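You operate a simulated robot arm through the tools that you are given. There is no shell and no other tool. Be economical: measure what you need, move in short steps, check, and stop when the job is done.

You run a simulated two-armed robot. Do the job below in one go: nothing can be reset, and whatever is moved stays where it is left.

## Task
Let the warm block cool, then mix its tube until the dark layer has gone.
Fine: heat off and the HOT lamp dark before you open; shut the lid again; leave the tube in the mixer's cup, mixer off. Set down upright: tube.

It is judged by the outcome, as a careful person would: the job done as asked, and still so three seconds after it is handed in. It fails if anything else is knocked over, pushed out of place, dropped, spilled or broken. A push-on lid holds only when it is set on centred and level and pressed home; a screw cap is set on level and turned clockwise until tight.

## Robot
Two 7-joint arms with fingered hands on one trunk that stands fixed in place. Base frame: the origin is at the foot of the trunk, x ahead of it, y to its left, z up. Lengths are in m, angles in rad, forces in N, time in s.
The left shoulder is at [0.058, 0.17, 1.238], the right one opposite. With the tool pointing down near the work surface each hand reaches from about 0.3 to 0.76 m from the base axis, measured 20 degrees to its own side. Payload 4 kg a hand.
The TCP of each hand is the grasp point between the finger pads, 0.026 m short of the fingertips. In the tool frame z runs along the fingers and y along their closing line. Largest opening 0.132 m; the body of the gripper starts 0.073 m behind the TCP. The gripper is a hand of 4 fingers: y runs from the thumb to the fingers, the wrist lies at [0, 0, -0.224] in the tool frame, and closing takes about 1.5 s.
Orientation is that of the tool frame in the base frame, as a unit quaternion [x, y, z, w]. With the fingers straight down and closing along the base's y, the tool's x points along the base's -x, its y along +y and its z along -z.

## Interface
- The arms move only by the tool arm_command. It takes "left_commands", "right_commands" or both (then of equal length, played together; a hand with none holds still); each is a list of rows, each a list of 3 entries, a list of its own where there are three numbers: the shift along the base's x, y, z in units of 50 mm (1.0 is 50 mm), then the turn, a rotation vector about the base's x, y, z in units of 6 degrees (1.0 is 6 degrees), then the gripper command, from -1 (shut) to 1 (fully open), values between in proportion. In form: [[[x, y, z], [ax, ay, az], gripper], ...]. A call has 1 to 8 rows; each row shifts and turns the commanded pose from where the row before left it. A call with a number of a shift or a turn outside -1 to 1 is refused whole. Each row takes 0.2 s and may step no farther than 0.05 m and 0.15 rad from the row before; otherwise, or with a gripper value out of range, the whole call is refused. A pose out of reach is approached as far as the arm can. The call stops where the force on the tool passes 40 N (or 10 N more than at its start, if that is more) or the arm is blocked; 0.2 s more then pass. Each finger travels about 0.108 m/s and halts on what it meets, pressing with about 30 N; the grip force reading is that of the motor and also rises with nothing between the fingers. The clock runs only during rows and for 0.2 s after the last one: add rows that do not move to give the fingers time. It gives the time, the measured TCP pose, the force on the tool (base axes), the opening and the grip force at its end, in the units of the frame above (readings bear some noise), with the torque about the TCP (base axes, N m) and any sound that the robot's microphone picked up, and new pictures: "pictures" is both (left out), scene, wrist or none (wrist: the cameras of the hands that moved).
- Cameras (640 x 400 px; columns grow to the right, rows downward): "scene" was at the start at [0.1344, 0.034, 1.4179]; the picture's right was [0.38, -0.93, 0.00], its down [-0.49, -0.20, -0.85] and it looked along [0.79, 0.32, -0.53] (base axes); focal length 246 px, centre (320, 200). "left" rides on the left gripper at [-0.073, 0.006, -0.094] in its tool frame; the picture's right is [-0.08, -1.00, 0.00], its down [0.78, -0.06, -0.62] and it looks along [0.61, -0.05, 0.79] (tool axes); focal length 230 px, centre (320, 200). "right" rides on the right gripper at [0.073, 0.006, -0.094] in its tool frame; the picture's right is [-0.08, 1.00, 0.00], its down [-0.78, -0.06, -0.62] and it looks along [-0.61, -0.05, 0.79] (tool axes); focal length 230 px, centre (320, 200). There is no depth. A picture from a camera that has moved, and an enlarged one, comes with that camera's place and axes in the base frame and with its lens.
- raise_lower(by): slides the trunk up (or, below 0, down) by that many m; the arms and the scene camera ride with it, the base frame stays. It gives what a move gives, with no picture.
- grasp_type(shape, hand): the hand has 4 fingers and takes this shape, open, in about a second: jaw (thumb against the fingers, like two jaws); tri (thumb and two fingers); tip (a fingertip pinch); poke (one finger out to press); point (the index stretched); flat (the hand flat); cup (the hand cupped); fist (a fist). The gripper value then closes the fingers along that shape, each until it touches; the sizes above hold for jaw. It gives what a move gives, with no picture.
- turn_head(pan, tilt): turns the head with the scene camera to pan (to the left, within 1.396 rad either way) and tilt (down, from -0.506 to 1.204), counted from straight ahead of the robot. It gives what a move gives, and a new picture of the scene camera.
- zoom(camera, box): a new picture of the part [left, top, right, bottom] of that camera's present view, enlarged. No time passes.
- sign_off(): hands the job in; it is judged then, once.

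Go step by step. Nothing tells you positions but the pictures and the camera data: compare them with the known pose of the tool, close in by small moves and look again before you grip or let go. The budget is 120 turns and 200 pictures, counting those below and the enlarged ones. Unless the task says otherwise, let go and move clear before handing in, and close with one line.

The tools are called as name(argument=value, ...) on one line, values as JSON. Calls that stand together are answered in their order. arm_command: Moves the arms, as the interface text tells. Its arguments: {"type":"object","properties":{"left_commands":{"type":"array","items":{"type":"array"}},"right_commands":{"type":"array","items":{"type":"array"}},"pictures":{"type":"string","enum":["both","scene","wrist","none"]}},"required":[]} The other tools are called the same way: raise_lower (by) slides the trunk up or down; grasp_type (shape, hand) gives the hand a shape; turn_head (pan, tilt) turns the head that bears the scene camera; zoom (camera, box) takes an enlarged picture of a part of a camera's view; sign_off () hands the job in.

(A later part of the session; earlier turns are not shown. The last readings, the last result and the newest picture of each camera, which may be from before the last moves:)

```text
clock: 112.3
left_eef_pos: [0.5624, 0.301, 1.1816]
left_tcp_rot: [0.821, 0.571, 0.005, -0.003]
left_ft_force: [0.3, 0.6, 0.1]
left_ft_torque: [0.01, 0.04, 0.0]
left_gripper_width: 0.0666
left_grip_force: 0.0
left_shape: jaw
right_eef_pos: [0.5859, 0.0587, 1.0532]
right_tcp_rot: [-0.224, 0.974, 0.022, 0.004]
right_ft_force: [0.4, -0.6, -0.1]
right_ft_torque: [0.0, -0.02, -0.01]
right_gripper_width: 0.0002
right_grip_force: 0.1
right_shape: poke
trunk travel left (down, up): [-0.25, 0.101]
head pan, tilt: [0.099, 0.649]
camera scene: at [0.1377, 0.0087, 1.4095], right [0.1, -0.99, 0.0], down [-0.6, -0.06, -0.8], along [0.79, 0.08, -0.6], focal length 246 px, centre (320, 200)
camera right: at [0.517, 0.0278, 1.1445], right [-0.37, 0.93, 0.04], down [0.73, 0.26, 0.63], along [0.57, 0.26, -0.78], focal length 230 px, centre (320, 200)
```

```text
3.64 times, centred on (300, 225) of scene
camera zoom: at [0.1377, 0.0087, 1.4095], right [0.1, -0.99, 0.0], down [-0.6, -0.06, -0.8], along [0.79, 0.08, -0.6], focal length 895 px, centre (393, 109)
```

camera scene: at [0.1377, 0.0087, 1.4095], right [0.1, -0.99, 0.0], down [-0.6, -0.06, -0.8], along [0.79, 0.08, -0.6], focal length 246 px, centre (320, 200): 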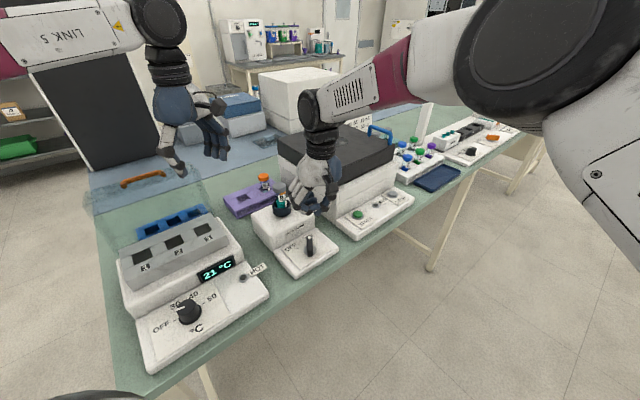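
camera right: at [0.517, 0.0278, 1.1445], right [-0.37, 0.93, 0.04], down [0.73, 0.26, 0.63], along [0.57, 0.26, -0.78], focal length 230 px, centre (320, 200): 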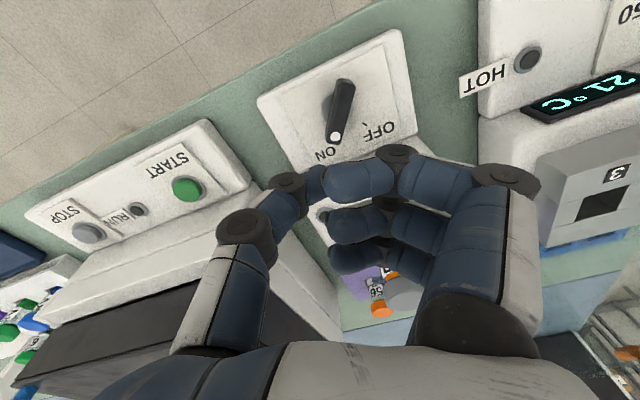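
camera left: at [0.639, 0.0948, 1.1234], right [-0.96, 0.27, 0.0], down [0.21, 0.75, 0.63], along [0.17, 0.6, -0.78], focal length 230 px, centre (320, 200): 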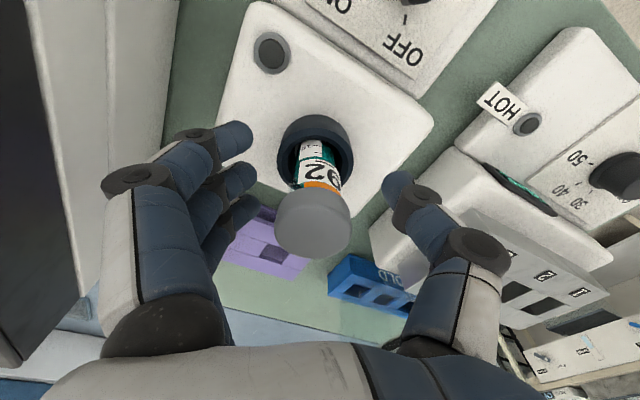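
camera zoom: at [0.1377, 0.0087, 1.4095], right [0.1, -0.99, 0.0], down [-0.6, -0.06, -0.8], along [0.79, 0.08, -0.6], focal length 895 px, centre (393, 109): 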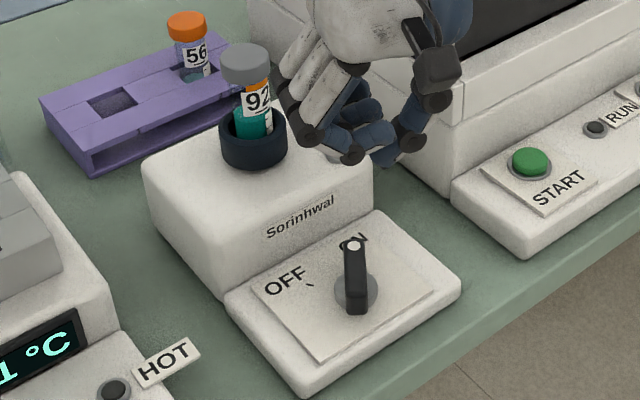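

The bar is about 16° short of ON. I'll extend the poking finger (gripper open) and look at where its tip is.

arm_command(right_commands=[[[0, 0, 0.3], [0, 0, 0], 1], [[0, 0, 0.3], [0, 0, 0], 1], [[0, 0, 0], [0, 0, 0], 1], [[0, 0, 0], [0, 0, 0], 1], [[0, 0, 0], [0, 0, 0], 1]], pictures="both")

zoom(camera="scene", box=[250, 120, 370, 260])

```text
clock: 113.5
left_eef_pos: [0.5636, 0.3001, 1.1821]
left_tcp_rot: [0.821, 0.571, 0.005, -0.003]
left_ft_force: [-0.4, -0.4, 0.2]
left_ft_torque: [0.04, -0.01, 0.01]
left_gripper_width: 0.0666
left_grip_force: 0.0
left_shape: jaw
right_eef_pos: [0.5848, 0.0595, 1.0807]
right_tcp_rot: [-0.224, 0.974, 0.022, 0.004]
right_ft_force: [-1.2, 0.3, -0.9]
right_ft_torque: [0.0, 0.01, 0.03]
right_gripper_width: 0.0
right_grip_force: 0.0
right_shape: poke
trunk travel left (down, up): [-0.25, 0.101]
head pan, tilt: [0.099, 0.649]
camera scene: at [0.1377, 0.0086, 1.4095], right [0.1, -0.99, 0.0], down [-0.6, -0.06, -0.8], along [0.79, 0.08, -0.6], focal length 246 px, centre (320, 200)
camera right: at [0.5168, 0.0285, 1.1737], right [-0.37, 0.93, 0.04], down [0.73, 0.26, 0.63], along [0.57, 0.26, -0.78], focal length 230 px, centre (320, 200)
```

scene: 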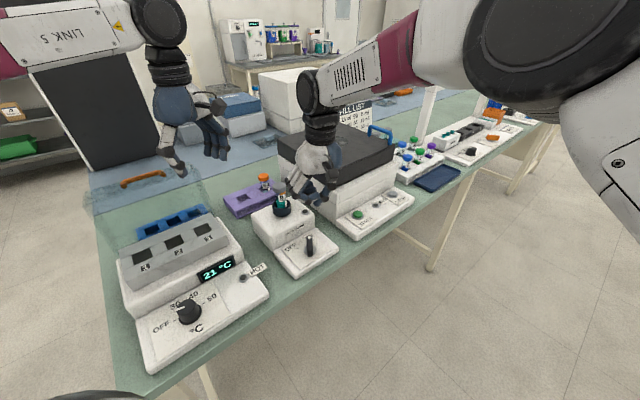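
right: 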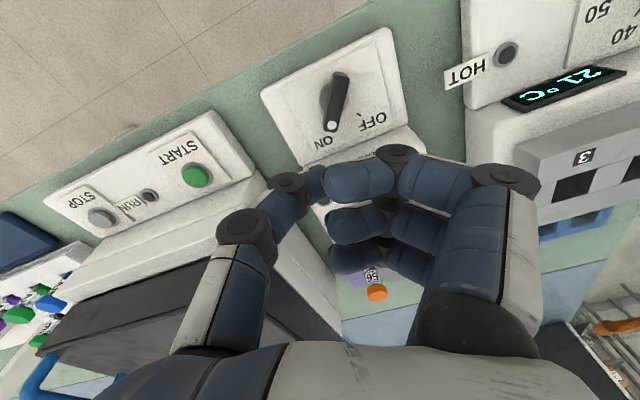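

```text
2.86 times, centred on (310, 190) of scene
camera zoom: at [0.1377, 0.0086, 1.4095], right [0.1, -0.99, 0.0], down [-0.6, -0.06, -0.8], along [0.79, 0.08, -0.6], focal length 703 px, centre (349, 229)
```

zoom: 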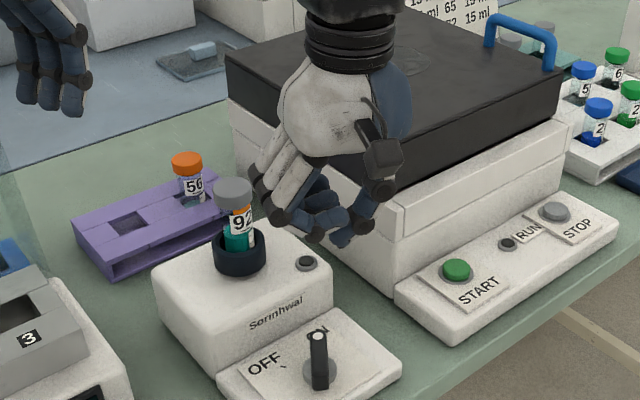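

This shape keeps the finger curled. I'll try "point" instead.

grasp_type(hand="right", shape="point")

arm_command(right_commands=[[[0, 0, 0], [0, 0, 0], 0]], pictures="wrist")

zoom(camera="scene", box=[250, 120, 370, 260])

```text
clock: 114.4
left_eef_pos: [0.5646, 0.3013, 1.182]
left_tcp_rot: [0.82, 0.572, 0.005, -0.003]
left_ft_force: [0.5, 0.6, 0.7]
left_ft_torque: [-0.04, -0.02, 0.02]
left_gripper_width: 0.0667
left_grip_force: 0.0
left_shape: jaw
right_eef_pos: [0.5839, 0.0587, 1.0817]
right_tcp_rot: [-0.224, 0.974, 0.022, 0.005]
right_ft_force: [-0.4, 0.3, 0.1]
right_ft_torque: [-0.01, 0.01, -0.01]
right_gripper_width: 0.1259
right_grip_force: 0.1
right_shape: point
trunk travel left (down, up): [-0.25, 0.101]
head pan, tilt: [0.099, 0.649]
```

```text
clock: 114.8
left_eef_pos: [0.563, 0.3001, 1.1808]
left_tcp_rot: [0.82, 0.572, 0.005, -0.003]
left_ft_force: [-0.3, 0.2, -0.7]
left_ft_torque: [0.01, -0.03, 0.03]
left_gripper_width: 0.0669
left_grip_force: 0.1
left_shape: jaw
right_eef_pos: [0.5838, 0.0598, 1.0807]
right_tcp_rot: [-0.224, 0.974, 0.022, 0.005]
right_ft_force: [0.0, 0.0, -0.7]
right_ft_torque: [-0.02, -0.01, 0.03]
right_gripper_width: 0.1263
right_grip_force: 0.1
right_shape: point
trunk travel left (down, up): [-0.25, 0.101]
head pan, tilt: [0.099, 0.649]
camera right: at [0.5167, 0.0286, 1.1736], right [-0.37, 0.93, 0.04], down [0.73, 0.26, 0.63], along [0.57, 0.26, -0.78], focal length 230 px, centre (320, 200)
```

right: 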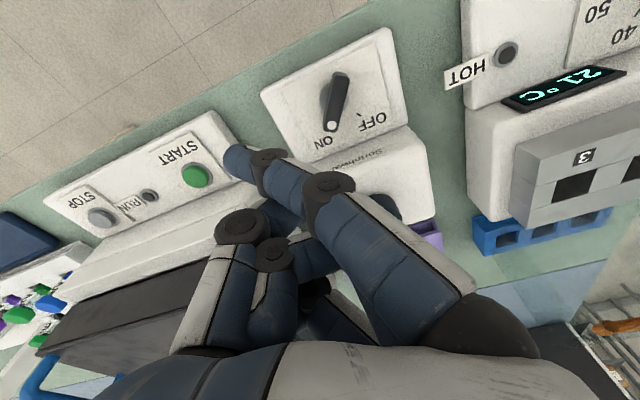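

```text
2.86 times, centred on (310, 190) of scene
camera zoom: at [0.1377, 0.0086, 1.4095], right [0.1, -0.99, 0.0], down [-0.6, -0.06, -0.8], along [0.79, 0.08, -0.6], focal length 703 px, centre (349, 229)
```

zoom: 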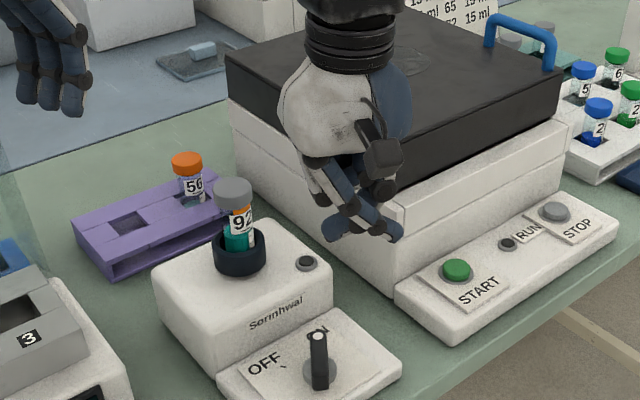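

The index leans inward at half-closed; I'll open it fully so that it's straight.

arm_command(right_commands=[[[0, 0, 0], [0, 0, 0], 1], [[0, 0, 0], [0, 0, 0], 1], [[0, 0, 0], [0, 0, 0], 1], [[0, 0, 0], [0, 0, 0], 1]], pictures="wrist")

zoom(camera="scene", box=[250, 120, 370, 260])

```text
clock: 115.8
left_eef_pos: [0.5627, 0.3015, 1.1829]
left_tcp_rot: [0.821, 0.572, 0.006, -0.002]
left_ft_force: [0.0, -0.2, -1.0]
left_ft_torque: [0.01, 0.04, 0.02]
left_gripper_width: 0.0667
left_grip_force: 0.1
left_shape: jaw
right_eef_pos: [0.5837, 0.0596, 1.081]
right_tcp_rot: [-0.224, 0.974, 0.022, 0.004]
right_ft_force: [0.5, 0.6, -0.5]
right_ft_torque: [-0.03, 0.01, 0.02]
right_gripper_width: 0.1259
right_grip_force: 0.1
right_shape: point
trunk travel left (down, up): [-0.25, 0.101]
head pan, tilt: [0.099, 0.649]
camera right: at [0.5167, 0.0286, 1.1736], right [-0.37, 0.93, 0.04], down [0.73, 0.26, 0.63], along [0.57, 0.26, -0.78], focal length 230 px, centre (320, 200)
```

right: 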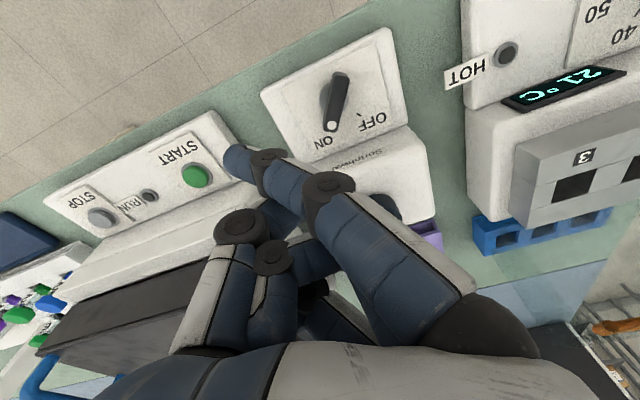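

```text
2.86 times, centred on (310, 190) of scene
camera zoom: at [0.1377, 0.0086, 1.4095], right [0.1, -0.99, 0.0], down [-0.6, -0.06, -0.8], along [0.79, 0.08, -0.6], focal length 703 px, centre (349, 229)
```

zoom: 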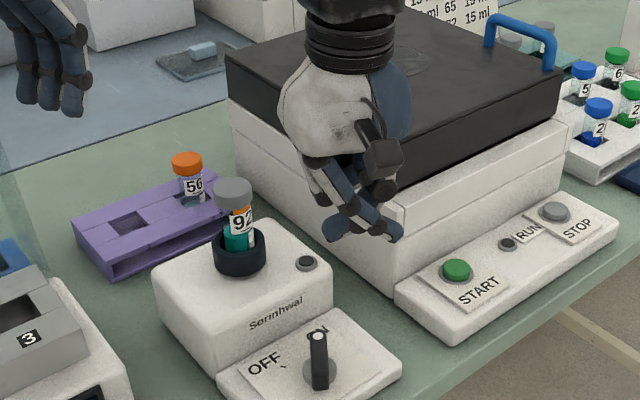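

I'll use the fingertip pinch instead, straddling the dot end loosely, so I can push it to ON and later back to OFF by sliding sideways. Setting the shape and moving above the dot end.

grasp_type(hand="right", shape="tip")

arm_command(right_commands=[[[0, 0, 0], [0, 0, 0.9], -0.4], [[0, 0, 0], [0, 0, 0.9], -0.4], [[0, 0.15, 0], [-0.2, 0, 0.9], -0.4], [[0, 0.15, -0.2], [-0.2, 0, 0.6], -0.4], [[0.05, 0.15, -0.5], [0, 0, 0], -0.4], [[0, 0, -0.5], [0, 0, 0], -0.4], [[0, 0, 0], [0, 0, 0], -0.4]], pictures="wrist")

zoom(camera="scene", box=[250, 150, 370, 290])

```text
clock: 116.7
left_eef_pos: [0.5633, 0.3007, 1.1824]
left_tcp_rot: [0.821, 0.571, 0.005, -0.002]
left_ft_force: [0.1, 0.1, 0.4]
left_ft_torque: [0.01, 0.0, 0.0]
left_gripper_width: 0.0671
left_grip_force: 0.0
left_shape: jaw
right_eef_pos: [0.5841, 0.0597, 1.0804]
right_tcp_rot: [-0.224, 0.974, 0.022, 0.004]
right_ft_force: [-0.3, 0.3, 0.1]
right_ft_torque: [0.03, 0.03, -0.04]
right_gripper_width: 0.1319
right_grip_force: 0.0
right_shape: tip
trunk travel left (down, up): [-0.25, 0.101]
head pan, tilt: [0.099, 0.649]
```

```text
clock: 118.3
left_eef_pos: [0.5619, 0.3005, 1.1823]
left_tcp_rot: [0.821, 0.572, 0.006, -0.003]
left_ft_force: [0.0, 0.0, 0.4]
left_ft_torque: [0.03, 0.0, -0.01]
left_gripper_width: 0.0666
left_grip_force: 0.1
left_shape: jaw
right_eef_pos: [0.6003, 0.0662, 1.0323]
right_tcp_rot: [-0.37, 0.929, 0.011, 0.002]
right_ft_force: [-1.1, -0.2, 0.3]
right_ft_torque: [-0.02, -0.01, 0.05]
right_gripper_width: 0.0396
right_grip_force: 0.0
right_shape: tip
trunk travel left (down, up): [-0.25, 0.101]
head pan, tilt: [0.099, 0.649]
camera right: at [0.5445, 0.0177, 1.1256], right [-0.63, 0.78, 0.02], down [0.61, 0.48, 0.62], along [0.48, 0.41, -0.78], focal length 230 px, centre (320, 200)
```

right: 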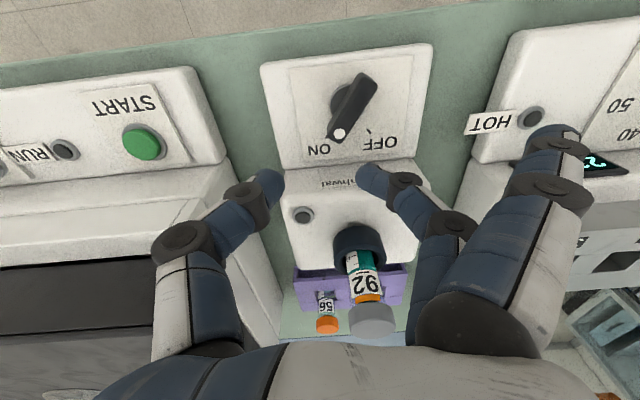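

```text
2.86 times, centred on (310, 220) of scene
camera zoom: at [0.1375, 0.0087, 1.4096], right [0.1, -0.99, 0.0], down [-0.6, -0.06, -0.8], along [0.79, 0.08, -0.6], focal length 703 px, centre (349, 143)
```

zoom: 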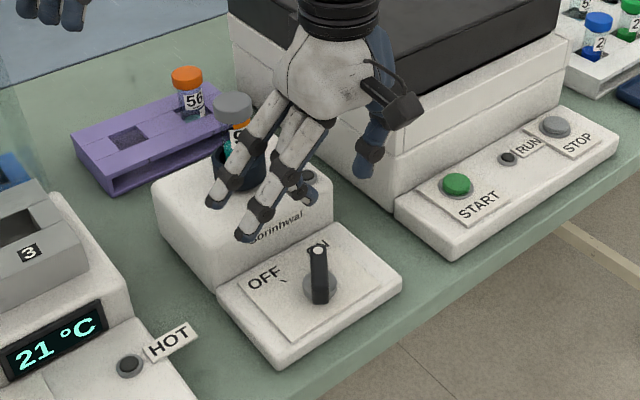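

The dot end is at about (0.591, 0.079). I'll place the pinch slightly outward so the index finger is on its OFF side, and lower.

arm_command(right_commands=[[[0.08, 0.22, 0], [0, 0, 0], -0.4], [[0, 0.22, -0.4], [0, 0, 0], -0.4], [[0, 0, -0.5], [0, 0, 0], -0.4], [[0, 0, 0], [0, 0, 0], -0.4]], pictures="wrist")

zoom(camera="right", box=[220, 60, 460, 230])

```text
clock: 119.5
left_eef_pos: [0.5634, 0.2995, 1.182]
left_tcp_rot: [0.82, 0.572, 0.006, -0.002]
left_ft_force: [-0.8, 0.3, 0.0]
left_ft_torque: [-0.04, 0.02, 0.01]
left_gripper_width: 0.0669
left_grip_force: 0.0
left_shape: jaw
right_eef_pos: [0.6265, 0.0551, 0.9918]
right_tcp_rot: [-0.339, 0.941, 0.017, 0.005]
right_ft_force: [0.4, 0.1, 0.0]
right_ft_torque: [0.03, 0.0, -0.01]
right_gripper_width: 0.04
right_grip_force: 0.1
right_shape: tip
trunk travel left (down, up): [-0.25, 0.101]
head pan, tilt: [0.099, 0.649]
stopped in row 4 (right hand): the arm was blocked; the commanded pose is now the measured one
camera right: at [0.5671, 0.0102, 1.0834], right [-0.58, 0.82, 0.03], down [0.64, 0.43, 0.63], along [0.5, 0.38, -0.78], focal length 230 px, centre (320, 200)
```

right: 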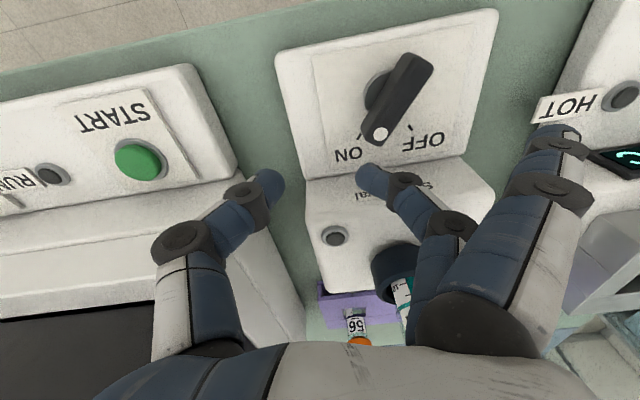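

```text
2.35 times, centred on (340, 145) of right
camera zoom: at [0.5671, 0.0102, 1.0834], right [-0.58, 0.82, 0.03], down [0.64, 0.43, 0.63], along [0.5, 0.38, -0.78], focal length 541 px, centre (273, 329)
```

zoom: 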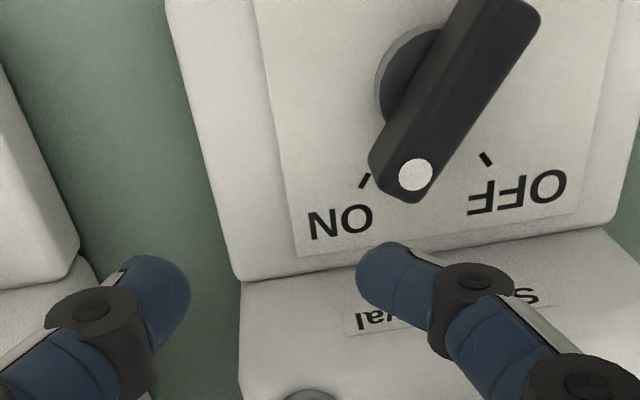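

The right arm can't go further left at this height with this yaw. A simpler way is to close the hand and push the bar's tail end towards +y, which turns it clockwise to ON; that's well within reach with yaw ~76°. I'll set that up.

arm_command(right_commands=[[[-0.2, -0.2, 0.7], [0, 0, 1], -0.4], [[-0.4, -0.3, 0.6], [0, 0, 1], -0.4], [[-0.5, -0.3, 0], [0, 0, 1], -0.4], [[-0.4, -0.3, 0], [0, 0, 1], -0.4], [[-0.1, 0, 0], [0, 0, 1], -0.4], [[0, 0, 0], [0, 0, 1], -0.4], [[0, 0, 0], [0, 0, 0], -0.4]], pictures="none")

grasp_type(hand="right", shape="jaw")

arm_command(right_commands=[[[0, 0, 0], [0, 0, 0], -1], [[0, 0, 0], [0, 0, 0], -1], [[0, 0, 0], [0, 0, 0], -1], [[0, 0, 0], [0, 0, 0], -1], [[0, 0, 0], [0, 0, 0], -1], [[0, 0, 0], [0, 0, 0], -1]], pictures="both")

```text
clock: 121.1
left_eef_pos: [0.5635, 0.3003, 1.1831]
left_tcp_rot: [0.821, 0.571, 0.005, -0.003]
left_ft_force: [0.6, 0.1, 0.1]
left_ft_torque: [0.02, 0.04, 0.01]
left_gripper_width: 0.0668
left_grip_force: 0.1
left_shape: jaw
right_eef_pos: [0.5431, 0.0048, 1.0555]
right_tcp_rot: [-0.617, 0.787, 0.016, -0.001]
right_ft_force: [0.2, -0.7, 0.8]
right_ft_torque: [-0.02, -0.02, -0.03]
right_gripper_width: 0.0399
right_grip_force: 0.0
right_shape: tip
trunk travel left (down, up): [-0.25, 0.101]
head pan, tilt: [0.099, 0.649]
```

```text
clock: 122.0
left_eef_pos: [0.5629, 0.3007, 1.182]
left_tcp_rot: [0.82, 0.572, 0.005, -0.003]
left_ft_force: [-0.5, 0.4, 0.0]
left_ft_torque: [0.01, 0.0, -0.02]
left_gripper_width: 0.0671
left_grip_force: 0.0
left_shape: jaw
right_eef_pos: [0.5431, 0.0053, 1.0558]
right_tcp_rot: [-0.616, 0.787, 0.016, -0.001]
right_ft_force: [0.1, -0.8, -1.6]
right_ft_torque: [0.0, 0.02, 0.0]
right_gripper_width: 0.1317
right_grip_force: 0.0
right_shape: jaw
trunk travel left (down, up): [-0.25, 0.101]
head pan, tilt: [0.099, 0.649]
```

```text
clock: 123.4
left_eef_pos: [0.562, 0.2999, 1.1814]
left_tcp_rot: [0.821, 0.571, 0.005, -0.003]
left_ft_force: [-0.4, 0.1, 0.4]
left_ft_torque: [0.03, -0.01, -0.02]
left_gripper_width: 0.0669
left_grip_force: 0.0
left_shape: jaw
right_eef_pos: [0.5441, 0.0054, 1.0569]
right_tcp_rot: [-0.615, 0.788, 0.016, 0.0]
right_ft_force: [-0.2, 0.3, -0.9]
right_ft_torque: [-0.02, -0.03, 0.02]
right_gripper_width: 0.0001
right_grip_force: 30.6
right_shape: jaw
trunk travel left (down, up): [-0.25, 0.101]
head pan, tilt: [0.099, 0.649]
camera scene: at [0.1377, 0.0086, 1.4095], right [0.1, -0.99, 0.0], down [-0.6, -0.06, -0.8], along [0.79, 0.08, -0.6], focal length 246 px, centre (320, 200)
camera right: at [0.5229, -0.0667, 1.1486], right [-0.95, 0.31, 0.03], down [0.26, 0.73, 0.63], along [0.18, 0.6, -0.78], focal length 230 px, centre (320, 200)
```

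scene: 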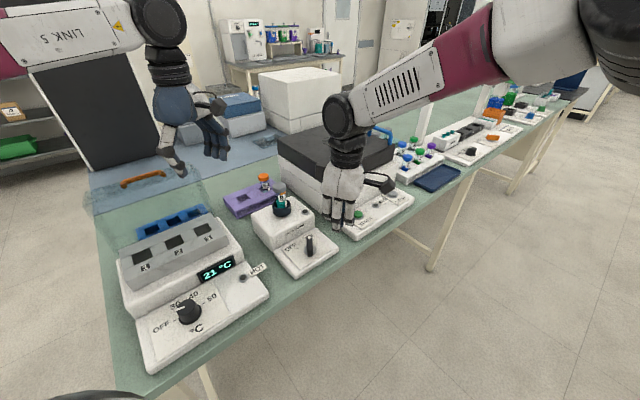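
right: 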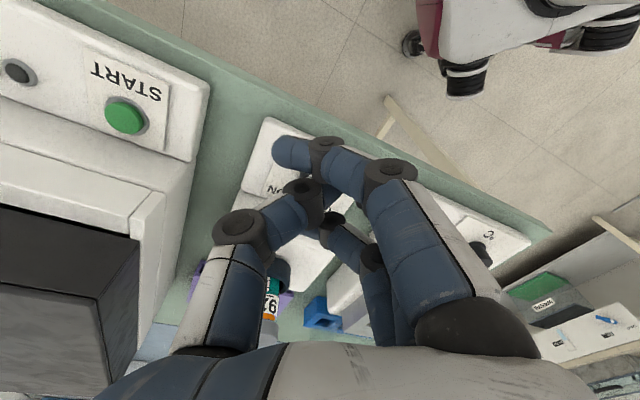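

Hand closed and placed on the right of the bar's tail. I'll lower it and push gently towards +y.

arm_command(right_commands=[[[0, 0, -0.6], [-0.2, 0, 0], -1], [[0, 0, -0.6], [-0.1, 0, 0], -1], [[0, 0, -0.6], [0, 0, 0], -1], [[0, 0, -0.46], [0, 0, 0], -1], [[0, 0.2, 0], [0, 0, 0], -1], [[0, 0.2, 0], [0, 0, 0], -1], [[0, 0, 0], [0, 0, 0], -1]], pictures="wrist")

zoom(camera="scene", box=[250, 170, 370, 290])

```text
clock: 125.0
left_eef_pos: [0.562, 0.3002, 1.1819]
left_tcp_rot: [0.821, 0.57, 0.005, -0.003]
left_ft_force: [0.0, 0.6, 0.5]
left_ft_torque: [-0.01, -0.02, 0.01]
left_gripper_width: 0.0668
left_grip_force: 0.0
left_shape: jaw
right_eef_pos: [0.5447, 0.0256, 0.9423]
right_tcp_rot: [-0.616, 0.788, 0.004, -0.011]
right_ft_force: [-0.2, 0.0, 0.1]
right_ft_torque: [-0.03, -0.02, 0.0]
right_gripper_width: 0.0
right_grip_force: 30.2
right_shape: jaw
trunk travel left (down, up): [-0.25, 0.101]
head pan, tilt: [0.099, 0.649]
camera right: at [0.5235, -0.0435, 1.0368], right [-0.95, 0.31, 0.02], down [0.26, 0.75, 0.61], along [0.18, 0.58, -0.8], focal length 230 px, centre (320, 200)
```

right: 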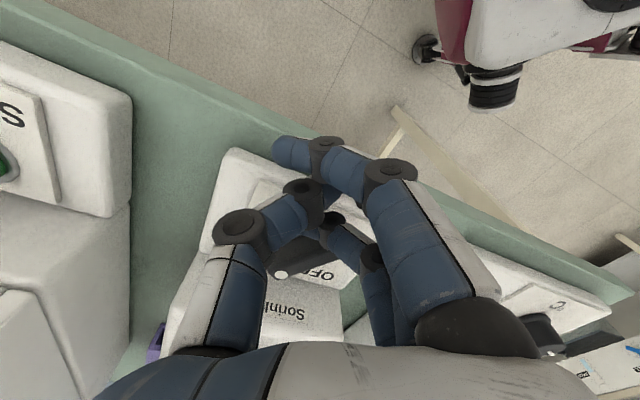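

```text
3.33 times, centred on (310, 230) of scene
camera zoom: at [0.1376, 0.0086, 1.4096], right [0.1, -0.99, 0.0], down [-0.6, -0.06, -0.8], along [0.79, 0.08, -0.6], focal length 821 px, centre (353, 100)
```

zoom: 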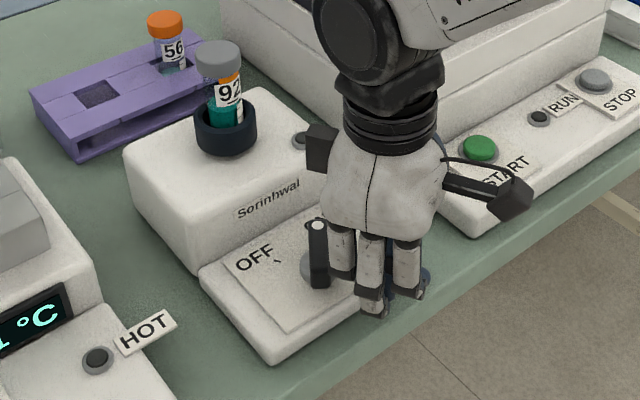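

The fingers are just beside the bar's tail. I'll push +y gently.

arm_command(right_commands=[[[-0.04, 0.1, 0], [0, 0, 0], -1], [[0, 0.1, 0], [0, 0, 0], -1], [[0, 0.1, 0], [0, 0, 0], -1], [[0, 0.1, 0], [0, 0, 0], -1], [[0, 0, 0], [0, 0, 0], -1]], pictures="none")

zoom(camera="scene", box=[250, 170, 370, 290])

```text
clock: 126.2
left_eef_pos: [0.5632, 0.2969, 1.1831]
left_tcp_rot: [0.821, 0.571, 0.007, -0.004]
left_ft_force: [0.2, -1.0, -0.2]
left_ft_torque: [0.02, 0.04, -0.02]
left_gripper_width: 0.0668
left_grip_force: 0.1
left_shape: jaw
right_eef_pos: [0.5425, 0.039, 0.9434]
right_tcp_rot: [-0.615, 0.788, 0.003, -0.012]
right_ft_force: [-7.7, -36.8, 1.7]
right_ft_torque: [-0.05, 0.04, -0.03]
right_gripper_width: 0.0001
right_grip_force: 29.8
right_shape: jaw
trunk travel left (down, up): [-0.25, 0.101]
head pan, tilt: [0.099, 0.649]
```

```text
3.33 times, centred on (310, 230) of scene
camera zoom: at [0.1363, 0.004, 1.4097], right [0.1, -0.99, 0.0], down [-0.6, -0.06, -0.8], along [0.79, 0.08, -0.6], focal length 821 px, centre (353, 100)
```

zoom: 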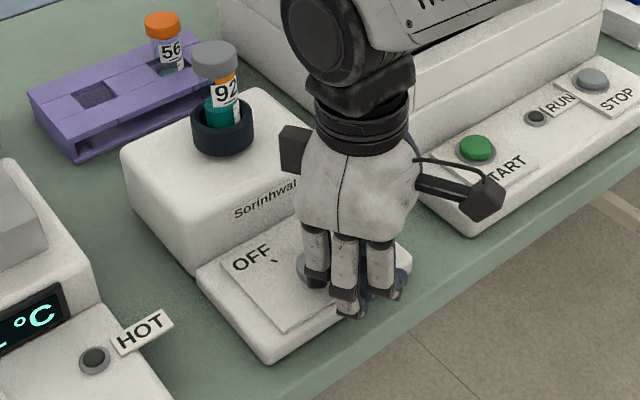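

37 N, so I'll back off and see where the bar is.

arm_command(right_commands=[[[0, -0.3, 0], [0, 0, 0], -1], [[0, -0.5, 0], [0, 0, 0], -1], [[0, -0.5, 0.5], [0, 0, 0], -1], [[0, 0, 0], [0, 0, 0], -1]], pictures="none")

zoom(camera="scene", box=[250, 170, 370, 290])

```text
clock: 127.2
left_eef_pos: [0.5629, 0.3007, 1.182]
left_tcp_rot: [0.821, 0.572, 0.005, -0.002]
left_ft_force: [0.7, -0.2, 0.3]
left_ft_torque: [0.01, 0.05, -0.02]
left_gripper_width: 0.0667
left_grip_force: 0.1
left_shape: jaw
right_eef_pos: [0.5416, -0.0192, 0.9679]
right_tcp_rot: [-0.616, 0.787, 0.004, -0.01]
right_ft_force: [0.2, -0.8, 0.1]
right_ft_torque: [-0.02, 0.0, 0.0]
right_gripper_width: 0.0
right_grip_force: 29.8
right_shape: jaw
trunk travel left (down, up): [-0.25, 0.101]
head pan, tilt: [0.099, 0.649]
```

```text
3.33 times, centred on (310, 230) of scene
camera zoom: at [0.1382, 0.0086, 1.4094], right [0.1, -0.99, 0.0], down [-0.6, -0.06, -0.8], along [0.79, 0.08, -0.6], focal length 821 px, centre (353, 100)
```

zoom: 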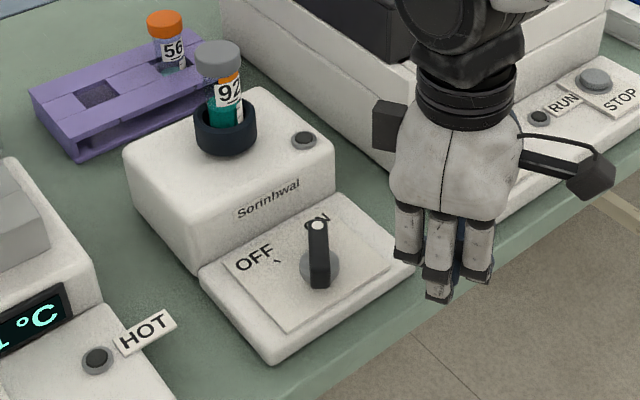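

By careful projection the ON tick lies at 16° and the bar points at 13°, so the bar is already at ON's stop. I'll check the mixer lamp and the tube.

zoom(camera="scene", box=[265, 175, 315, 225])

zoom(camera="scene", box=[280, 220, 340, 270])

```text
8.00 times, centred on (290, 200) of scene
camera zoom: at [0.1382, 0.0086, 1.4094], right [0.1, -0.99, 0.0], down [-0.6, -0.06, -0.8], along [0.79, 0.08, -0.6], focal length 1970 px, centre (560, 200)
```

zoom: 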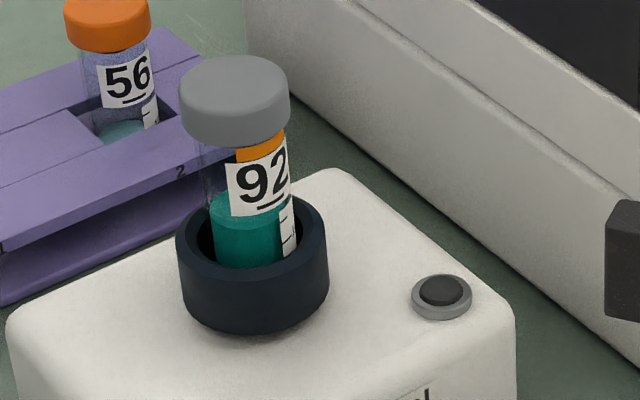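

```text
8.00 times, centred on (310, 245) of scene
camera zoom: at [0.1382, 0.0086, 1.4094], right [0.1, -0.99, 0.0], down [-0.6, -0.06, -0.8], along [0.79, 0.08, -0.6], focal length 1970 px, centre (400, -160)
```

zoom: 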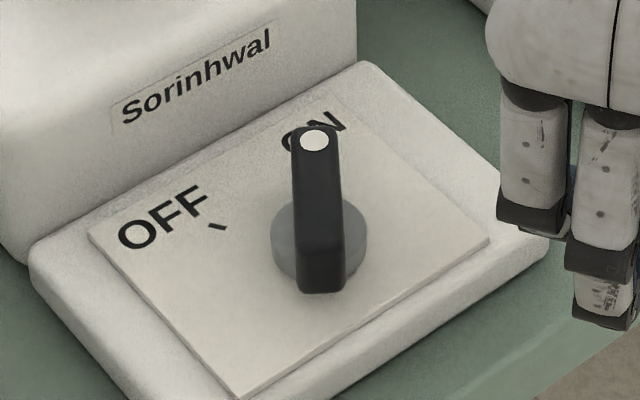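

The bar is at ON but the lamp is dark: this looks like a touch-type mixer that runs only when the tube is pressed down. I'll move the right hand away and bring the left hand back over the tube to hold and press it.

arm_command(left_commands=[[[0.48, -0.66, 0], [0, 0, 0], 0], [[0.48, -0.66, 0], [0, 0, 0], 0], [[0.48, -0.66, 0], [0, 0, 0], 0], [[0.48, -0.66, -0.3], [0, 0, 0], 0], [[0, 0, -0.5], [0, 0, 0], 0], [[0, 0, -0.4], [0, 0, 0], 0], [[0, 0, 0], [0, 0, 0], 0]], right_commands=[[[0, -0.4, 0.8], [0, 0, -1], -1], [[0, -0.4, 0.8], [0, 0, -1], -1], [[0, -0.4, 0.8], [0, 0, -1], -1], [[0, -0.6, 0.6], [0, 0, -1], -1], [[0, -0.6, 0.6], [0, 0, -1], 0], [[0, -0.4, 0.5], [0, 0, -1], 0], [[0, 0, 0], [0, 0, 0], 0]], pictures="both")

```text
clock: 128.8
left_eef_pos: [0.6592, 0.1689, 1.1219]
left_tcp_rot: [0.821, 0.571, 0.006, -0.001]
left_ft_force: [0.0, 1.5, 0.7]
left_ft_torque: [-0.02, 0.0, -0.02]
left_gripper_width: 0.0668
left_grip_force: 0.1
left_shape: jaw
right_eef_pos: [0.5417, -0.1602, 1.1746]
right_tcp_rot: [-0.342, 0.94, 0.007, -0.01]
right_ft_force: [0.3, 0.2, -0.8]
right_ft_torque: [0.0, 0.01, 0.03]
right_gripper_width: 0.0655
right_grip_force: 0.0
right_shape: jaw
trunk travel left (down, up): [-0.25, 0.101]
head pan, tilt: [0.099, 0.649]
camera scene: at [0.1375, 0.0092, 1.4095], right [0.1, -0.99, 0.0], down [-0.6, -0.06, -0.8], along [0.79, 0.08, -0.6], focal length 246 px, centre (320, 200)
camera right: at [0.4843, -0.203, 1.2695], right [-0.58, 0.81, 0.02], down [0.65, 0.45, 0.61], along [0.48, 0.36, -0.8], focal length 230 px, centre (320, 200)
camera left: at [0.6371, 0.0977, 1.2168], right [-0.96, 0.27, 0.0], down [0.21, 0.75, 0.63], along [0.17, 0.6, -0.78], focal length 230 px, centre (320, 200)
```

scene: 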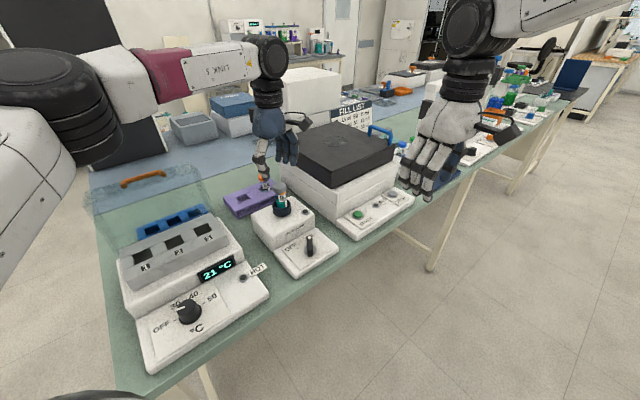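
right: 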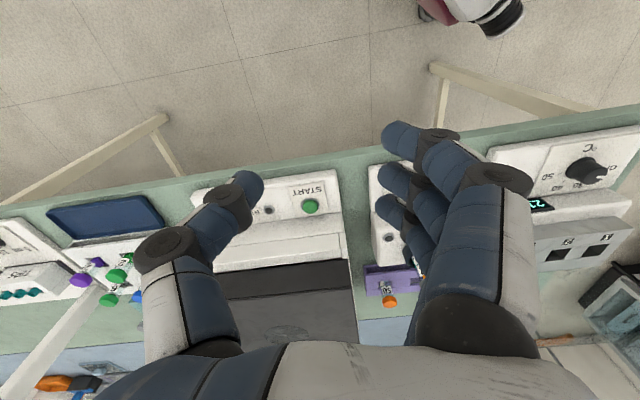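
left: 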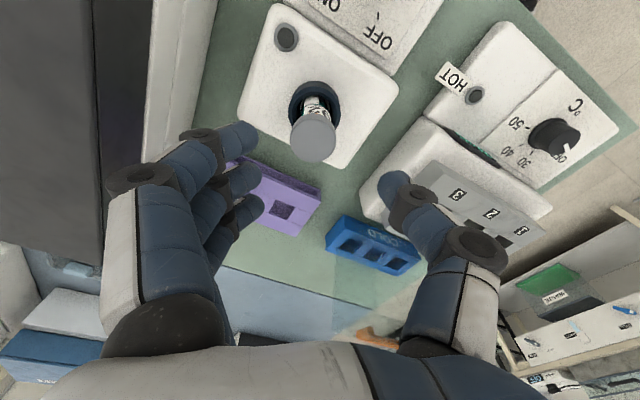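

The cap is slightly offset. I'll trim, go down around it and close.

arm_command(left_commands=[[[0.1, 0.04, -0.5], [0, 0, 0], 0], [[0, 0, -0.5], [0, 0, 0], 0], [[0, 0, -0.5], [0, 0, 0], 0], [[0, 0, -0.32], [0, 0, 0], 0], [[0, 0, 0], [0, 0, 0], -1], [[0, 0, 0], [0, 0, 0], -1], [[0, 0, 0], [0, 0, 0], -1], [[0, 0, 0], [0, 0, 0], -1]], pictures="wrist")

zoom(camera="scene", box=[250, 150, 350, 240])

```text
clock: 130.6
left_eef_pos: [0.6632, 0.1706, 1.0316]
left_tcp_rot: [0.821, 0.571, 0.005, -0.002]
left_ft_force: [-0.3, 0.1, -0.1]
left_ft_torque: [0.05, 0.06, -0.02]
left_gripper_width: 0.009
left_grip_force: 29.7
left_shape: jaw
right_eef_pos: [0.5417, -0.1589, 1.1738]
right_tcp_rot: [-0.343, 0.939, 0.007, -0.009]
right_ft_force: [-0.6, 0.0, -0.5]
right_ft_torque: [0.0, 0.0, 0.02]
right_gripper_width: 0.0656
right_grip_force: 0.0
right_shape: jaw
trunk travel left (down, up): [-0.25, 0.101]
head pan, tilt: [0.099, 0.649]
camera left: at [0.642, 0.0991, 1.1249], right [-0.96, 0.27, 0.0], down [0.21, 0.75, 0.63], along [0.17, 0.6, -0.78], focal length 230 px, centre (320, 200)
```

left: 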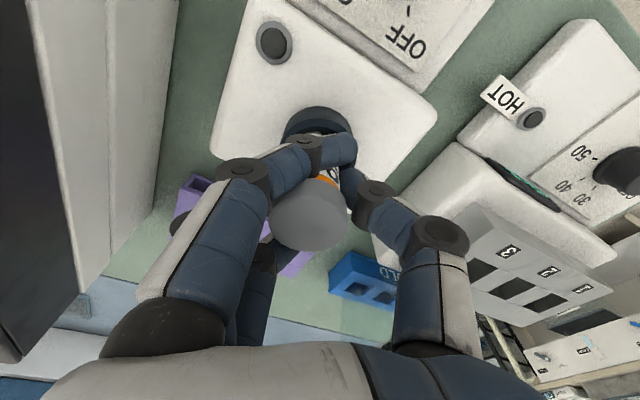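

```text
4.44 times, centred on (300, 195) of scene
camera zoom: at [0.1376, 0.0087, 1.4095], right [0.1, -0.99, 0.0], down [-0.6, -0.06, -0.8], along [0.79, 0.08, -0.6], focal length 1094 px, centre (409, 222)
```

zoom: 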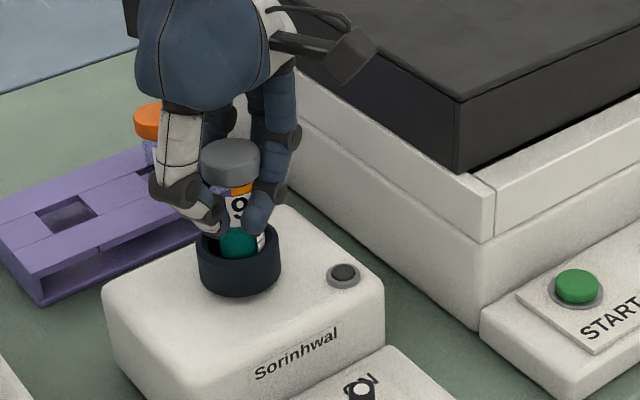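

Gripped. Now I'll press down a few mm and watch for sound or the lamp.

arm_command(left_commands=[[[0, 0, -0.06], [0, 0, 0], -1], [[0, 0, -0.05], [0, 0, 0], -1], [[0, 0, 0], [0, 0, 0], -1], [[0, 0, 0], [0, 0, 0], -1], [[0, 0, 0], [0, 0, 0], -1]], pictures="none")

zoom(camera="scene", box=[250, 150, 350, 240])

```text
clock: 131.8
left_eef_pos: [0.6636, 0.1701, 1.0254]
left_tcp_rot: [0.821, 0.571, 0.005, -0.003]
left_ft_force: [-3.3, 0.9, 2.5]
left_ft_torque: [0.03, 0.1, -0.02]
left_gripper_width: 0.0088
left_grip_force: 30.1
left_shape: jaw
right_eef_pos: [0.5409, -0.1586, 1.1754]
right_tcp_rot: [-0.342, 0.939, 0.007, -0.009]
right_ft_force: [1.2, -0.5, 0.0]
right_ft_torque: [0.0, 0.03, -0.01]
right_gripper_width: 0.0654
right_grip_force: 0.0
right_shape: jaw
trunk travel left (down, up): [-0.25, 0.101]
head pan, tilt: [0.099, 0.649]
```

```text
4.44 times, centred on (300, 195) of scene
camera zoom: at [0.137, 0.0087, 1.4096], right [0.1, -0.99, 0.0], down [-0.6, -0.06, -0.8], along [0.79, 0.08, -0.6], focal length 1094 px, centre (409, 222)
```

zoom: 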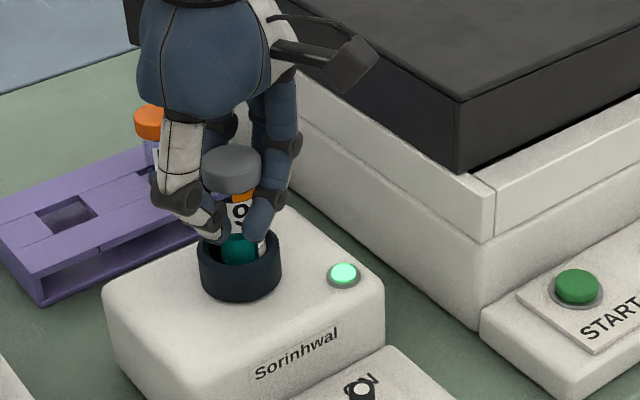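

The green lamp is lit, so the mixer runs while the tube is pressed. I'll hold it there for a while.

arm_command(left_commands=[[[0, 0, -0.03], [0, 0, 0], -1], [[0, 0, 0], [0, 0, 0], -1], [[0, 0, 0], [0, 0, 0], -1], [[0, 0, 0], [0, 0, 0], -1], [[0, 0, 0], [0, 0, 0], -1], [[0, 0, 0], [0, 0, 0], -1], [[0, 0, 0], [0, 0, 0], -1], [[0, 0, 0], [0, 0, 0], -1]], pictures="none")

arm_command(left_commands=[[[0, 0, 0], [0, 0, 0], -1], [[0, 0, 0], [0, 0, 0], -1], [[0, 0, 0], [0, 0, 0], -1], [[0, 0, 0], [0, 0, 0], -1], [[0, 0, 0], [0, 0, 0], -1], [[0, 0, 0], [0, 0, 0], -1], [[0, 0, 0], [0, 0, 0], -1], [[0, 0, 0], [0, 0, 0], -1]], pictures="none")

arm_command(left_commands=[[[0, 0, 0], [0, 0, 0], -1], [[0, 0, 0], [0, 0, 0], -1], [[0, 0, 0], [0, 0, 0], -1], [[0, 0, 0], [0, 0, 0], -1], [[0, 0, 0], [0, 0, 0], -1], [[0, 0, 0], [0, 0, 0], -1], [[0, 0, 0], [0, 0, 0], -1], [[0, 0, 0], [0, 0, 0], -1]], pictures="none")

arm_command(left_commands=[[[0, 0, 0], [0, 0, 0], -1], [[0, 0, 0], [0, 0, 0], -1], [[0, 0, 0], [0, 0, 0], -1], [[0, 0, 0], [0, 0, 0], -1], [[0, 0, 0], [0, 0, 0], -1], [[0, 0, 0], [0, 0, 0], -1], [[0, 0, 0], [0, 0, 0], -1], [[0, 0, 0], [0, 0, 0], -1]], pictures="none")

zoom(camera="scene", box=[265, 165, 325, 215])

```text
clock: 133.6
left_eef_pos: [0.6619, 0.1712, 1.0257]
left_tcp_rot: [0.821, 0.571, 0.006, -0.002]
left_ft_force: [-3.4, 0.0, 7.9]
left_ft_torque: [0.04, 0.06, -0.01]
left_gripper_width: 0.0092
left_grip_force: 29.7
left_shape: jaw
right_eef_pos: [0.5397, -0.1593, 1.1739]
right_tcp_rot: [-0.342, 0.94, 0.007, -0.008]
right_ft_force: [-0.8, -0.2, 0.2]
right_ft_torque: [0.0, 0.02, 0.0]
right_gripper_width: 0.0654
right_grip_force: 0.1
right_shape: jaw
trunk travel left (down, up): [-0.25, 0.101]
head pan, tilt: [0.099, 0.649]
```

```text
clock: 135.4
left_eef_pos: [0.6636, 0.1703, 1.0246]
left_tcp_rot: [0.821, 0.571, 0.006, -0.002]
left_ft_force: [-3.3, -0.2, 8.8]
left_ft_torque: [0.01, 0.06, -0.02]
left_gripper_width: 0.0094
left_grip_force: 29.7
left_shape: jaw
right_eef_pos: [0.5415, -0.1606, 1.1746]
right_tcp_rot: [-0.342, 0.939, 0.007, -0.008]
right_ft_force: [-0.3, 0.6, -0.5]
right_ft_torque: [-0.01, -0.02, 0.01]
right_gripper_width: 0.0657
right_grip_force: 0.0
right_shape: jaw
trunk travel left (down, up): [-0.25, 0.101]
head pan, tilt: [0.099, 0.649]
```

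```text
clock: 137.2
left_eef_pos: [0.662, 0.1706, 1.0251]
left_tcp_rot: [0.821, 0.571, 0.006, -0.002]
left_ft_force: [-3.5, 0.2, 7.7]
left_ft_torque: [0.05, 0.05, -0.02]
left_gripper_width: 0.0093
left_grip_force: 29.8
left_shape: jaw
right_eef_pos: [0.541, -0.1604, 1.1748]
right_tcp_rot: [-0.343, 0.939, 0.008, -0.009]
right_ft_force: [-0.3, 0.9, 0.3]
right_ft_torque: [0.0, 0.0, -0.01]
right_gripper_width: 0.0652
right_grip_force: 0.2
right_shape: jaw
trunk travel left (down, up): [-0.25, 0.101]
head pan, tilt: [0.099, 0.649]
```

```text
clock: 139.0
left_eef_pos: [0.6632, 0.1715, 1.0248]
left_tcp_rot: [0.821, 0.571, 0.007, -0.002]
left_ft_force: [-4.0, 1.2, 8.8]
left_ft_torque: [0.04, 0.1, -0.01]
left_gripper_width: 0.0092
left_grip_force: 30.5
left_shape: jaw
right_eef_pos: [0.5412, -0.1596, 1.1742]
right_tcp_rot: [-0.342, 0.94, 0.007, -0.008]
right_ft_force: [-0.6, 0.6, 0.9]
right_ft_torque: [-0.02, -0.02, 0.0]
right_gripper_width: 0.0657
right_grip_force: 0.1
right_shape: jaw
trunk travel left (down, up): [-0.25, 0.101]
head pan, tilt: [0.099, 0.649]
```

```text
8.00 times, centred on (295, 190) of scene
camera zoom: at [0.1364, 0.0085, 1.4097], right [0.1, -0.99, 0.0], down [-0.6, -0.06, -0.8], along [0.79, 0.08, -0.6], focal length 1970 px, centre (520, 280)
```

zoom: 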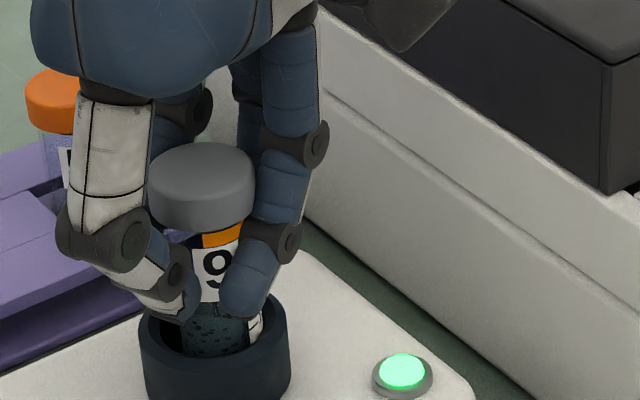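

The content has turned mottled, so it's mixing. I'll keep holding.

arm_command(left_commands=[[[0, 0, 0], [0, 0, 0], -1], [[0, 0, 0], [0, 0, 0], -1], [[0, 0, 0], [0, 0, 0], -1], [[0, 0, 0], [0, 0, 0], -1], [[0, 0, 0], [0, 0, 0], -1], [[0, 0, 0], [0, 0, 0], -1], [[0, 0, 0], [0, 0, 0], -1], [[0, 0, 0], [0, 0, 0], -1]], pictures="none")

arm_command(left_commands=[[[0, 0, 0], [0, 0, 0], -1], [[0, 0, 0], [0, 0, 0], -1], [[0, 0, 0], [0, 0, 0], -1], [[0, 0, 0], [0, 0, 0], -1], [[0, 0, 0], [0, 0, 0], -1], [[0, 0, 0], [0, 0, 0], -1], [[0, 0, 0], [0, 0, 0], -1], [[0, 0, 0], [0, 0, 0], -1]], pictures="none")

arm_command(left_commands=[[[0, 0, 0], [0, 0, 0], -1], [[0, 0, 0], [0, 0, 0], -1], [[0, 0, 0], [0, 0, 0], -1], [[0, 0, 0], [0, 0, 0], -1], [[0, 0, 0], [0, 0, 0], -1], [[0, 0, 0], [0, 0, 0], -1], [[0, 0, 0], [0, 0, 0], -1], [[0, 0, 0], [0, 0, 0], -1]], pictures="none")

zoom(camera="scene", box=[265, 165, 325, 215])

```text
clock: 140.8
left_eef_pos: [0.6626, 0.1712, 1.0253]
left_tcp_rot: [0.821, 0.571, 0.006, -0.002]
left_ft_force: [-3.2, -0.2, 7.4]
left_ft_torque: [0.03, 0.05, -0.04]
left_gripper_width: 0.0091
left_grip_force: 30.6
left_shape: jaw
right_eef_pos: [0.5408, -0.16, 1.1747]
right_tcp_rot: [-0.342, 0.94, 0.008, -0.008]
right_ft_force: [-0.1, -0.2, -0.9]
right_ft_torque: [0.02, 0.02, 0.02]
right_gripper_width: 0.0655
right_grip_force: 0.0
right_shape: jaw
trunk travel left (down, up): [-0.25, 0.101]
head pan, tilt: [0.099, 0.649]
```

```text
clock: 142.6
left_eef_pos: [0.6628, 0.1703, 1.0255]
left_tcp_rot: [0.821, 0.571, 0.006, -0.002]
left_ft_force: [-4.0, 0.4, 7.2]
left_ft_torque: [0.05, 0.03, 0.0]
left_gripper_width: 0.0093
left_grip_force: 29.7
left_shape: jaw
right_eef_pos: [0.5409, -0.1596, 1.1743]
right_tcp_rot: [-0.343, 0.939, 0.007, -0.008]
right_ft_force: [0.4, 0.2, 0.4]
right_ft_torque: [-0.01, 0.02, -0.03]
right_gripper_width: 0.0653
right_grip_force: 0.0
right_shape: jaw
trunk travel left (down, up): [-0.25, 0.101]
head pan, tilt: [0.099, 0.649]
```

```text
clock: 144.4
left_eef_pos: [0.663, 0.1711, 1.0247]
left_tcp_rot: [0.82, 0.572, 0.006, -0.003]
left_ft_force: [-4.8, -0.8, 8.3]
left_ft_torque: [0.04, 0.07, 0.02]
left_gripper_width: 0.0095
left_grip_force: 29.8
left_shape: jaw
right_eef_pos: [0.5398, -0.159, 1.1752]
right_tcp_rot: [-0.343, 0.939, 0.008, -0.008]
right_ft_force: [-1.2, 0.3, -0.2]
right_ft_torque: [0.0, 0.0, -0.02]
right_gripper_width: 0.0656
right_grip_force: 0.0
right_shape: jaw
trunk travel left (down, up): [-0.25, 0.101]
head pan, tilt: [0.099, 0.649]
```

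```text
8.00 times, centred on (295, 190) of scene
camera zoom: at [0.1364, 0.0085, 1.4097], right [0.1, -0.99, 0.0], down [-0.6, -0.06, -0.8], along [0.79, 0.08, -0.6], focal length 1970 px, centre (520, 280)
```

zoom: 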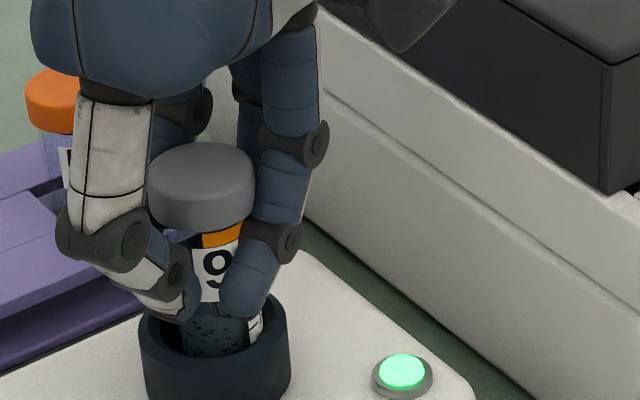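

Still speckled after 12 s of running. I'll lift the tube a little to stop it and inspect the contents.

arm_command(left_commands=[[[0, 0, 0.3], [0, 0, 0], -1], [[0, 0, 0.4], [0, 0, 0], -1], [[0, 0, 0.2], [0, 0, 0], -1], [[0, 0, 0], [0, 0, 0], -1], [[0, 0, 0], [0, 0, 0], -1]], pictures="none")

zoom(camera="scene", box=[265, 155, 325, 205])

```text
clock: 145.6
left_eef_pos: [0.6648, 0.1712, 1.0691]
left_tcp_rot: [0.821, 0.571, 0.006, -0.003]
left_ft_force: [-0.1, 0.5, 0.0]
left_ft_torque: [-0.01, 0.03, 0.0]
left_gripper_width: 0.0091
left_grip_force: 30.2
left_shape: jaw
right_eef_pos: [0.5419, -0.16, 1.1742]
right_tcp_rot: [-0.343, 0.939, 0.007, -0.01]
right_ft_force: [0.9, -1.0, 0.5]
right_ft_torque: [-0.03, 0.0, 0.02]
right_gripper_width: 0.0655
right_grip_force: 0.0
right_shape: jaw
trunk travel left (down, up): [-0.25, 0.101]
head pan, tilt: [0.099, 0.649]
```

```text
8.00 times, centred on (295, 180) of scene
camera zoom: at [0.1378, 0.0087, 1.4095], right [0.1, -0.99, 0.0], down [-0.6, -0.06, -0.8], along [0.79, 0.08, -0.6], focal length 1970 px, centre (520, 360)
```

zoom: 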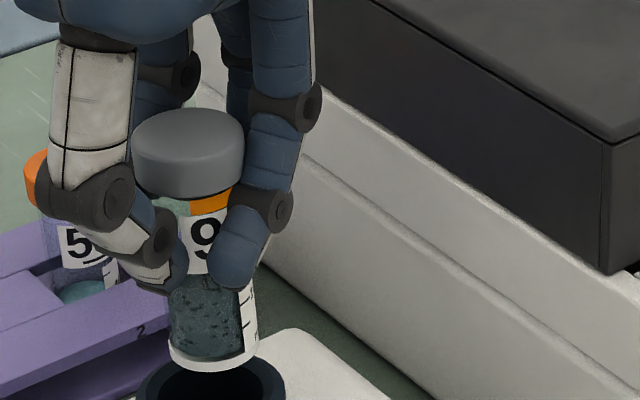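

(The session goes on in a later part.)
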